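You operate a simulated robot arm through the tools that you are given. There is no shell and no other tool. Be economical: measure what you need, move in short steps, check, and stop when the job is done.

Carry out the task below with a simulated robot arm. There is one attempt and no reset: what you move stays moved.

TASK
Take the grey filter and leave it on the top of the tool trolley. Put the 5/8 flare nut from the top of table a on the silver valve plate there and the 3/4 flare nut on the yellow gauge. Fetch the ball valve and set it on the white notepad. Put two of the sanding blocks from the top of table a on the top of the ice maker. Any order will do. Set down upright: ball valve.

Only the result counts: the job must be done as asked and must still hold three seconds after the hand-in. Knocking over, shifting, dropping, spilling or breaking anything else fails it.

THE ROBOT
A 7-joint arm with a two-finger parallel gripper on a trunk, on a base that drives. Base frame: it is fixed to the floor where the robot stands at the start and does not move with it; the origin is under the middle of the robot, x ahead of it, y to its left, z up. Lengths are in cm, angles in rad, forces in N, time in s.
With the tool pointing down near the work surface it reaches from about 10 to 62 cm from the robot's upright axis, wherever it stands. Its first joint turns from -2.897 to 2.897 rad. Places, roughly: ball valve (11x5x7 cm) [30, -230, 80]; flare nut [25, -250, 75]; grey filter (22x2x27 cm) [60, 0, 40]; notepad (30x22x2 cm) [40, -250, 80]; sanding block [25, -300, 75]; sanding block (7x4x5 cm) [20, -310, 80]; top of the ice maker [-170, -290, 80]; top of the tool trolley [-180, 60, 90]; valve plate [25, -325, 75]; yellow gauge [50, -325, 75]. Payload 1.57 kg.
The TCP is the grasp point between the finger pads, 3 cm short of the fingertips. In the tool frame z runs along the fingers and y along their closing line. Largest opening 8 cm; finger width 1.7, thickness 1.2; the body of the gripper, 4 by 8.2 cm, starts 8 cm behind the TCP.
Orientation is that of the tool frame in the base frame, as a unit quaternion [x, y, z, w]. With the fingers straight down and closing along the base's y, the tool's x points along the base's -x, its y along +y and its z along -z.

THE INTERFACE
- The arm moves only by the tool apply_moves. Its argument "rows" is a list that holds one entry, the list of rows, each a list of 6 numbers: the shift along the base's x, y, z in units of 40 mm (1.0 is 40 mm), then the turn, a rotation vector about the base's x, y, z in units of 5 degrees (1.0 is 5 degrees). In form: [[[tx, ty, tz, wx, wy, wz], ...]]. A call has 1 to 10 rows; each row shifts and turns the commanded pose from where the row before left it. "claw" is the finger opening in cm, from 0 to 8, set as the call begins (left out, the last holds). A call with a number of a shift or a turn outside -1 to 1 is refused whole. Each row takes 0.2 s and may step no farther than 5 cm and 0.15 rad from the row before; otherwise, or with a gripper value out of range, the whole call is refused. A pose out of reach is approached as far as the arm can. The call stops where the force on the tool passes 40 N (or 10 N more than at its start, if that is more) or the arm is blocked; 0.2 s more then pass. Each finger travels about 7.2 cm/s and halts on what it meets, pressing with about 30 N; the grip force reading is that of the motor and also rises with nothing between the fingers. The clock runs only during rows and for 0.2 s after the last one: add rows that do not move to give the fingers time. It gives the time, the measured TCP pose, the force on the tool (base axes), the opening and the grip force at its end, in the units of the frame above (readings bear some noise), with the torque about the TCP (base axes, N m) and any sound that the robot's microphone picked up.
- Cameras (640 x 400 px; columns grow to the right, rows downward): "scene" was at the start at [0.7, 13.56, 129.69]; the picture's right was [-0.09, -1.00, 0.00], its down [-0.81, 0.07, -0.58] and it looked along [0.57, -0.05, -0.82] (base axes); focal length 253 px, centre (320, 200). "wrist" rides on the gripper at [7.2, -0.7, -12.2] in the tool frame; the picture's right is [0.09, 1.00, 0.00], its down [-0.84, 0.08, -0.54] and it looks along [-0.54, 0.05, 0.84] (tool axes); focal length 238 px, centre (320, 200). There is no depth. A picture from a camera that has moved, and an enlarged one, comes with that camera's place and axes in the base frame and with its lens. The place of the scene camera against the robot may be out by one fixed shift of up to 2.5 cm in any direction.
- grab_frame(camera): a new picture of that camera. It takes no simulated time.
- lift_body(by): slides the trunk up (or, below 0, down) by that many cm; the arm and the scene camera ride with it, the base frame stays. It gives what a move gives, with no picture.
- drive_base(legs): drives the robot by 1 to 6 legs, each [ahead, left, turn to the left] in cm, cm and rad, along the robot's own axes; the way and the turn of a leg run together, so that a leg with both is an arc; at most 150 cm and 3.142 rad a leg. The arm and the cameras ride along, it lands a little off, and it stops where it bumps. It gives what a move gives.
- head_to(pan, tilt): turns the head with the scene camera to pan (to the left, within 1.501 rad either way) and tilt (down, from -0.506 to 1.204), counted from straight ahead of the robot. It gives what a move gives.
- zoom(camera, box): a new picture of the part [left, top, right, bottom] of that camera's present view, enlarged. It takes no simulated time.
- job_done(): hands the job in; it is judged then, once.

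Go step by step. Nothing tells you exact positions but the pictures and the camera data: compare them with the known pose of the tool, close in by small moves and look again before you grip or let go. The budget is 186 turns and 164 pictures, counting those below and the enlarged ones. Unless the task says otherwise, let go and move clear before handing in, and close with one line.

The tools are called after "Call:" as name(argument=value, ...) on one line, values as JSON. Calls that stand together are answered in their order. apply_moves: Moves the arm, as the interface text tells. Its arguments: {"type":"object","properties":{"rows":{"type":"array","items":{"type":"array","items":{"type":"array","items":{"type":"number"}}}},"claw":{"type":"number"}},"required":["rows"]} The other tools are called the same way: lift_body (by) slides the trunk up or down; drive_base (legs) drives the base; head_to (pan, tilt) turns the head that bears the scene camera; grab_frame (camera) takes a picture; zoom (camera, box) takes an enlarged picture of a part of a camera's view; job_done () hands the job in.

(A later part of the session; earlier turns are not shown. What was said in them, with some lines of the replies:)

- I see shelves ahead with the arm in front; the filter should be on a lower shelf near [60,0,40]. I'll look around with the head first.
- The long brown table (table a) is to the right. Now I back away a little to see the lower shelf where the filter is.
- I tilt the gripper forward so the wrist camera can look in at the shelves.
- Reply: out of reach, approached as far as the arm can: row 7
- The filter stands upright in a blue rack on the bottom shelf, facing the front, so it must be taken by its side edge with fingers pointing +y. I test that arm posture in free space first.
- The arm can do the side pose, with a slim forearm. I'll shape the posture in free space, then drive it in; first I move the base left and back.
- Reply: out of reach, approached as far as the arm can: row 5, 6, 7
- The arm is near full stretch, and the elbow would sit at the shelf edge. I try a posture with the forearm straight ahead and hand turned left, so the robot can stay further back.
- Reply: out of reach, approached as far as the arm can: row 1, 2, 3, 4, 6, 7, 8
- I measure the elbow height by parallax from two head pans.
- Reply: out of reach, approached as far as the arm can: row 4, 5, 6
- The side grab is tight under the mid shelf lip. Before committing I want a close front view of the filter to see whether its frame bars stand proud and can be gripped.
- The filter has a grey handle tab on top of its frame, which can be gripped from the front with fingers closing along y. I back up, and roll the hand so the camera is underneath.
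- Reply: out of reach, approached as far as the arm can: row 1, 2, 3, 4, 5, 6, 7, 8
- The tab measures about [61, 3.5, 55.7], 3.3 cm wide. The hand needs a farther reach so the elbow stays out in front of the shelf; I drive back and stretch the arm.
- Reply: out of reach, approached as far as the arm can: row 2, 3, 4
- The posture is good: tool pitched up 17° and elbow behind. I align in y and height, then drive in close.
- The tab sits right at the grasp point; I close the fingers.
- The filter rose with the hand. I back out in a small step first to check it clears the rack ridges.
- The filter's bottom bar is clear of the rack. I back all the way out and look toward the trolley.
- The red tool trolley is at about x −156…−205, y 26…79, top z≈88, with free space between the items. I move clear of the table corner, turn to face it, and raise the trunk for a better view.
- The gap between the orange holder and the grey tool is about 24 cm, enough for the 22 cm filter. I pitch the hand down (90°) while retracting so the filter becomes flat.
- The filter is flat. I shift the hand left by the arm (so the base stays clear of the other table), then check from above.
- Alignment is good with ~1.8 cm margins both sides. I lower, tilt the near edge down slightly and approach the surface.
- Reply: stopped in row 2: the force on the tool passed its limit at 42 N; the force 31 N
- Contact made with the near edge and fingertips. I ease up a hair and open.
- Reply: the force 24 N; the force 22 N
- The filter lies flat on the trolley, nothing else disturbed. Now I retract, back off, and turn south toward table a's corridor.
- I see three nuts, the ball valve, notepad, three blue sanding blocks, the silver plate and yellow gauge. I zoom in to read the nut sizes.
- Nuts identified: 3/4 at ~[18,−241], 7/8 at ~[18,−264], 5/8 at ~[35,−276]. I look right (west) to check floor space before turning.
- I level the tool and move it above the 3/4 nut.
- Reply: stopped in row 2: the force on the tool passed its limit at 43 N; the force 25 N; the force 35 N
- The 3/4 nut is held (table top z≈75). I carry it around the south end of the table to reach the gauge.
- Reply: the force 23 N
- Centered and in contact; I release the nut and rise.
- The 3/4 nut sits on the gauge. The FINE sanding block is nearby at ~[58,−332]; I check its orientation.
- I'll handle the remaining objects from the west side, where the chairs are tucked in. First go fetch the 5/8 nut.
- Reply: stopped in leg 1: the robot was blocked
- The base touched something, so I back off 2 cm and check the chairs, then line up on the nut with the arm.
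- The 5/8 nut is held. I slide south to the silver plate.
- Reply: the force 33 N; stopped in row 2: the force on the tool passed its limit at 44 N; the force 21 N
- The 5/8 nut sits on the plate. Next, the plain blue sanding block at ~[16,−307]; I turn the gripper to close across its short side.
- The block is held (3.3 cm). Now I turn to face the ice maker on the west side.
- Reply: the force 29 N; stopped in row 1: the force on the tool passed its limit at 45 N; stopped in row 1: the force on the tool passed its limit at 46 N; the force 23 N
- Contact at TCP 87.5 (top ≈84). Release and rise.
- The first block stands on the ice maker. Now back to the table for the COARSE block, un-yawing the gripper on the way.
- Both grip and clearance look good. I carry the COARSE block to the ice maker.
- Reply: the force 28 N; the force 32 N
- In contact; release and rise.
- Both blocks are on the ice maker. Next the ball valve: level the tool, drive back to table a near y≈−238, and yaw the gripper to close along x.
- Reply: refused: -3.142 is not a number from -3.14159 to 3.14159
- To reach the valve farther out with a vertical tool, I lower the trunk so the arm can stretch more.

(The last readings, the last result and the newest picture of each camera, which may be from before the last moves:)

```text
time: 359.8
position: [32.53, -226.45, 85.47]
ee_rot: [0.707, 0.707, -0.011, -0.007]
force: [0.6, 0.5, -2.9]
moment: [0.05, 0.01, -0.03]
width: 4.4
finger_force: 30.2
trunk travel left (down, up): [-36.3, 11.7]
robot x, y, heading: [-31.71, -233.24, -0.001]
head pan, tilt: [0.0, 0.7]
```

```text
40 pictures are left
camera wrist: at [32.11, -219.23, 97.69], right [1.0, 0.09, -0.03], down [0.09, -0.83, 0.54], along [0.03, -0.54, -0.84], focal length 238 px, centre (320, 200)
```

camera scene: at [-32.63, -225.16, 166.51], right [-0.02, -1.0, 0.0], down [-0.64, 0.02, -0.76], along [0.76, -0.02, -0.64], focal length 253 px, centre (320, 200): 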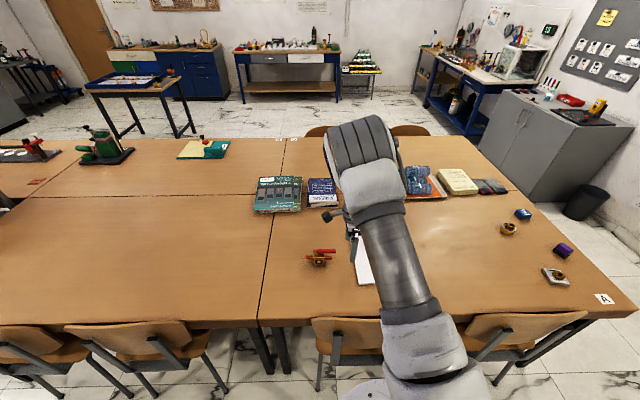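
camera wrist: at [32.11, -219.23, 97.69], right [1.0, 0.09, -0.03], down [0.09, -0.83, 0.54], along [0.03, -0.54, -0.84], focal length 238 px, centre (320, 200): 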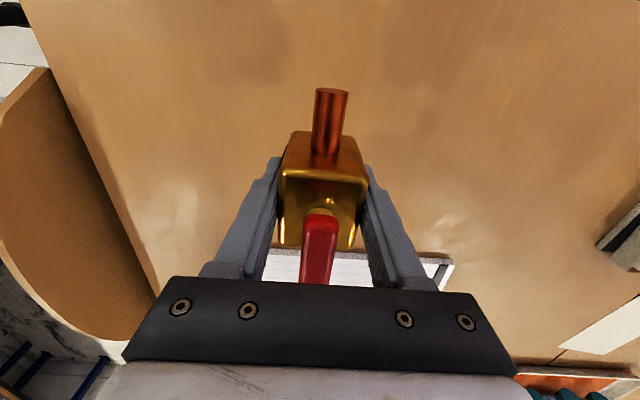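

Valve held upright. I slide the base south 25.5 cm to bring it over the notepad.

Call:
apply_moves(rows=[[[0, 0, 0.8, 0, 0, 0]]])

Call:
drive_base(legs=[[-0.5, -25.5, 0]])

Call:
grab_frame(camera="wrist")

```text
time: 360.2
position: [32.36, -226.35, 88.71]
ee_rot: [0.708, 0.706, -0.011, -0.008]
force: [-0.2, -0.5, -3.0]
moment: [0.01, 0.01, -0.01]
width: 4.38
finger_force: 29.8
trunk travel left (down, up): [-36.3, 11.7]
robot x, y, heading: [-31.77, -233.59, -0.003]
head pan, tilt: [0.0, 0.7]
```

```text
time: 362.7
position: [32.07, -251.58, 88.7]
ee_rot: [0.707, 0.707, -0.011, -0.008]
force: [0.6, 0.3, -3.1]
moment: [0.0, 0.01, -0.02]
width: 4.38
finger_force: 30.4
trunk travel left (down, up): [-36.3, 11.7]
robot x, y, heading: [-31.99, -258.91, 0.007]
head pan, tilt: [0.0, 0.7]
```

```text
39 pictures are left
camera wrist: at [31.6, -244.4, 100.87], right [1.0, 0.09, -0.03], down [0.09, -0.83, 0.54], along [0.03, -0.54, -0.84], focal length 238 px, centre (320, 200)
```

wrist: 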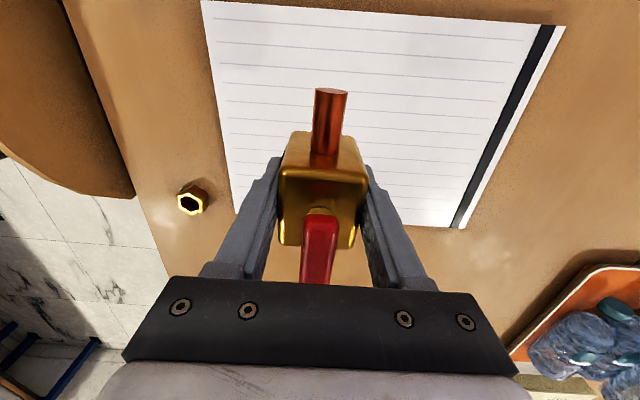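

Call:
apply_moves(rows=[[[0, 0, -0.6, 0, 0, 0], [0, 0, -0.6, 0, 0, 0], [0, 0, -0.45, 0, 0, 0]]])

Call:
apply_moves(rows=[[[0, 0, -0.12, 0, 0, 0], [0, 0, 0, 0, 0, 0]]])

Call:
apply_moves(rows=[[[0, 0, -0.1, 0, 0, 0], [0, 0, 0, 0, 0, 0]]])

Call:
apply_moves(rows=[[[0, 0, -0.1, 0, 0, 0], [0, 0, 0, 0, 0, 0]]])

```text
time: 363.5
position: [32.0, -251.68, 81.94]
ee_rot: [0.707, 0.707, -0.011, -0.008]
force: [0.6, 0.5, -3.1]
moment: [0.0, -0.06, -0.01]
width: 4.4
finger_force: 29.9
trunk travel left (down, up): [-36.3, 11.7]
robot x, y, heading: [-31.99, -259.05, 0.003]
head pan, tilt: [0.0, 0.7]
```

```text
time: 364.1
position: [31.93, -251.6, 81.65]
ee_rot: [0.708, 0.706, -0.011, -0.006]
force: [-1.0, 0.5, -2.6]
moment: [0.01, 0.0, 0.0]
width: 4.38
finger_force: 30.4
trunk travel left (down, up): [-36.3, 11.7]
robot x, y, heading: [-32.7, -258.69, 0.008]
head pan, tilt: [0.0, 0.7]
```

```text
time: 364.7
position: [31.96, -251.71, 81.02]
ee_rot: [0.708, 0.706, -0.011, -0.007]
force: [0.4, 0.6, -3.5]
moment: [0.02, 0.0, 0.02]
width: 4.37
finger_force: 30.2
trunk travel left (down, up): [-36.3, 11.7]
robot x, y, heading: [-32.35, -258.89, 0.002]
head pan, tilt: [0.0, 0.7]
```

```text
time: 365.3
position: [31.96, -251.56, 80.74]
ee_rot: [0.707, 0.707, -0.011, -0.008]
force: [0.2, -0.1, -3.2]
moment: [-0.01, 0.05, 0.0]
width: 4.39
finger_force: 29.5
trunk travel left (down, up): [-36.3, 11.7]
robot x, y, heading: [-32.53, -258.47, 0.002]
head pan, tilt: [0.0, 0.7]
```

Call:
apply_moves(rows=[[[0, 0, -0.08, 0, 0, 0], [0, 0, 0, 0, 0, 0]]])

Call:
apply_moves(rows=[[[0, 0, -0.08, 0, 0, 0], [0, 0, 0, 0, 0, 0]]])

Call:
apply_moves(rows=[[[0, 0, -0.08, 0, 0, 0], [0, 0, 0, 0, 0, 0]]])

Call:
zoom(camera="wrist", box=[220, 70, 420, 290])

```text
time: 365.9
position: [31.95, -251.7, 80.45]
ee_rot: [0.707, 0.707, -0.011, -0.008]
force: [-0.2, -0.3, -3.1]
moment: [0.02, 0.01, -0.03]
width: 4.41
finger_force: 30.1
trunk travel left (down, up): [-36.3, 11.7]
robot x, y, heading: [-32.09, -258.97, -0.001]
head pan, tilt: [0.0, 0.7]
```

```text
time: 366.5
position: [31.99, -251.61, 80.17]
ee_rot: [0.707, 0.707, -0.01, -0.007]
force: [0.5, -0.7, -3.9]
moment: [0.03, -0.01, 0.03]
width: 4.39
finger_force: 30.0
trunk travel left (down, up): [-36.3, 11.7]
robot x, y, heading: [-32.04, -258.42, 0.006]
head pan, tilt: [0.0, 0.7]
```

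```text
time: 367.1
position: [31.88, -251.64, 80.01]
ee_rot: [0.707, 0.708, -0.01, -0.006]
force: [-1.2, -0.2, 5.7]
moment: [-0.12, -0.1, -0.01]
width: 4.36
finger_force: 30.3
trunk travel left (down, up): [-36.3, 11.7]
robot x, y, heading: [-32.63, -259.07, 0.001]
head pan, tilt: [0.0, 0.7]
```

```text
1.82 times, centred on (320, 180) of wrist
camera zoom: at [31.59, -244.38, 92.16], right [1.0, 0.09, -0.02], down [0.09, -0.83, 0.54], along [0.03, -0.54, -0.84], focal length 433 px, centre (320, 236)
```

zoom: 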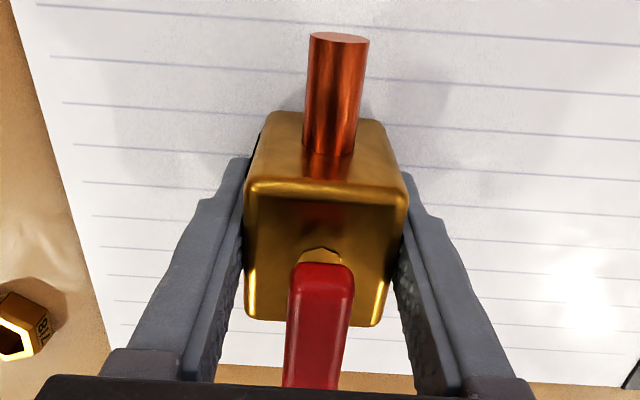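

Light contact with the notepad; I release gently and rise straight up.

Call:
apply_moves(rows=[[[0, 0, -0.02, 0, 0, 0], [0, 0, 0, 0, 0, 0]]])

Call:
apply_moves(rows=[[[0, 0, 0, 0, 0, 0], [0, 0, 0, 0, 0, 0], [0, 0, 0, 0, 0, 0]]], claw=6.5)

Call:
apply_moves(rows=[[[0, 0, 0.3, 0, 0, 0], [0, 0, 0.7, 0, 0, 0], [0, 0, 0.8, 0, 0, 0], [0, 0, 0.8, 0, 0, 0], [0, 0, 0.8, 0, 0, 0], [0, 0, 0.5, 0, 0, 0]]])

Call:
grab_frame(camera="wrist")

```text
time: 367.7
position: [32.05, -251.48, 79.94]
ee_rot: [0.706, 0.708, -0.009, -0.005]
force: [-1.9, -1.1, 16.1]
moment: [-0.1, -0.3, -0.02]
width: 4.39
finger_force: 30.3
trunk travel left (down, up): [-36.3, 11.7]
robot x, y, heading: [-32.58, -258.8, -0.001]
head pan, tilt: [0.0, 0.7]
```

```text
time: 368.5
position: [32.03, -251.54, 79.65]
ee_rot: [0.707, 0.707, -0.011, -0.007]
force: [0.0, 0.2, 0.0]
moment: [0.0, 0.01, 0.0]
width: 6.53
finger_force: 0.1
trunk travel left (down, up): [-36.3, 11.7]
robot x, y, heading: [-32.02, -258.91, 0.003]
head pan, tilt: [0.0, 0.7]
```

```text
time: 369.9
position: [31.89, -251.55, 95.4]
ee_rot: [0.706, 0.708, -0.011, -0.008]
force: [-0.3, -0.1, 0.1]
moment: [-0.03, 0.0, 0.04]
width: 6.5
finger_force: 0.0
trunk travel left (down, up): [-36.3, 11.7]
robot x, y, heading: [-32.34, -258.72, 0.004]
head pan, tilt: [0.0, 0.7]
```

```text
37 pictures are left
camera wrist: at [31.54, -244.43, 107.58], right [1.0, 0.09, -0.03], down [0.09, -0.83, 0.54], along [0.03, -0.54, -0.84], focal length 238 px, centre (320, 200)
```

wrist: 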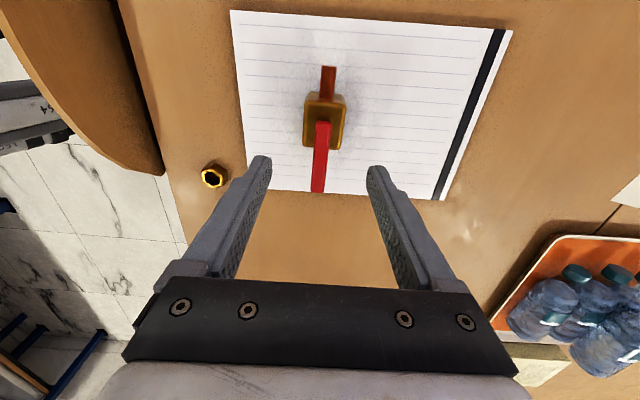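

The valve stands upright on the notepad. I back the arm away and take a last look at the nuts.

Call:
apply_moves(rows=[[[-0.8, 0, 0.5, 0, 0, 0], [-0.8, 0, 0.5, 0, 0, 0], [-0.8, 0, 0.3, 0, 0, 0]]])

Call:
drive_base(legs=[[-15, 0, 0]])

Call:
head_to(pan=-0.5, tilt=0.6)

Call:
grab_frame(camera="scene")

```text
time: 370.7
position: [22.29, -251.63, 100.51]
ee_rot: [0.706, 0.708, -0.011, -0.007]
force: [0.5, 0.6, -0.3]
moment: [0.02, -0.02, 0.04]
width: 6.5
finger_force: 0.1
trunk travel left (down, up): [-36.3, 11.7]
robot x, y, heading: [-32.76, -258.57, 0.006]
head pan, tilt: [0.0, 0.7]
```

```text
time: 372.3
position: [7.43, -251.78, 100.54]
ee_rot: [0.706, 0.708, -0.011, -0.007]
force: [-0.5, 0.1, 0.5]
moment: [0.0, -0.01, 0.01]
width: 6.5
finger_force: 0.1
trunk travel left (down, up): [-36.3, 11.7]
robot x, y, heading: [-47.2, -258.81, 0.005]
head pan, tilt: [0.0, 0.7]
```

```text
time: 373.2
position: [7.4, -251.75, 100.55]
ee_rot: [0.707, 0.707, -0.01, -0.006]
force: [0.1, -0.6, -0.1]
moment: [0.0, -0.02, 0.01]
width: 6.51
finger_force: 0.0
trunk travel left (down, up): [-36.3, 11.7]
robot x, y, heading: [-47.69, -258.92, 0.002]
head pan, tilt: [-0.499, 0.6]
```

```text
36 pictures are left
camera scene: at [-46.07, -248.86, 156.38], right [-0.48, -0.88, 0.0], down [-0.5, 0.27, -0.82], along [0.73, -0.39, -0.57], focal length 253 px, centre (320, 200)
```

scene: 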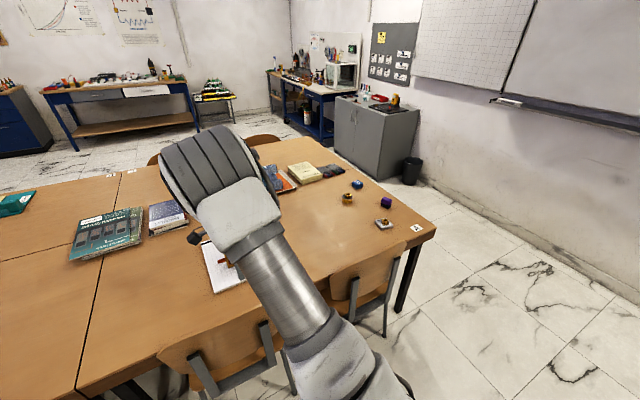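

Call:
zoom(camera="scene", box=[325, 170, 425, 240])

```text
5.71 times, centred on (375, 205) of scene
camera zoom: at [-46.07, -248.86, 156.38], right [-0.48, -0.88, 0.0], down [-0.5, 0.27, -0.82], along [0.73, -0.39, -0.57], focal length 1444 px, centre (6, 171)
```

zoom: 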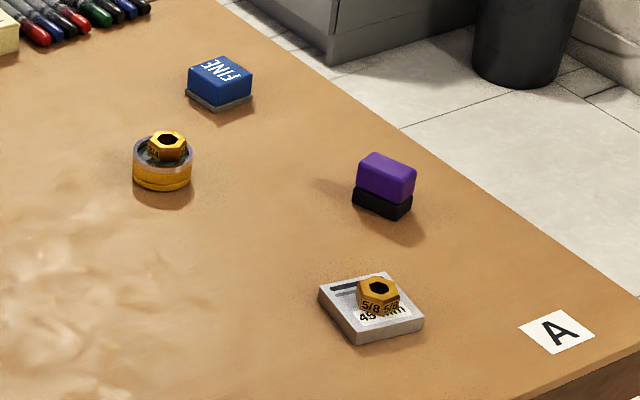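

Both nuts are in place, the gripper is clear, and everything asked for is done.

Call:
job_done()

```text
The job is handed in.
```

The job is handed in. The grey filter lies on the tool trolley, the 5/8 nut is on the silver valve plate and the 3/4 nut on the yellow gauge. The ball valve stands upright on the notepad, and the unlabelled blue sanding block and the COARSE one are on the ice maker. The base bumped something once beside table a and stopped; the chairs there looked unmoved afterwards.
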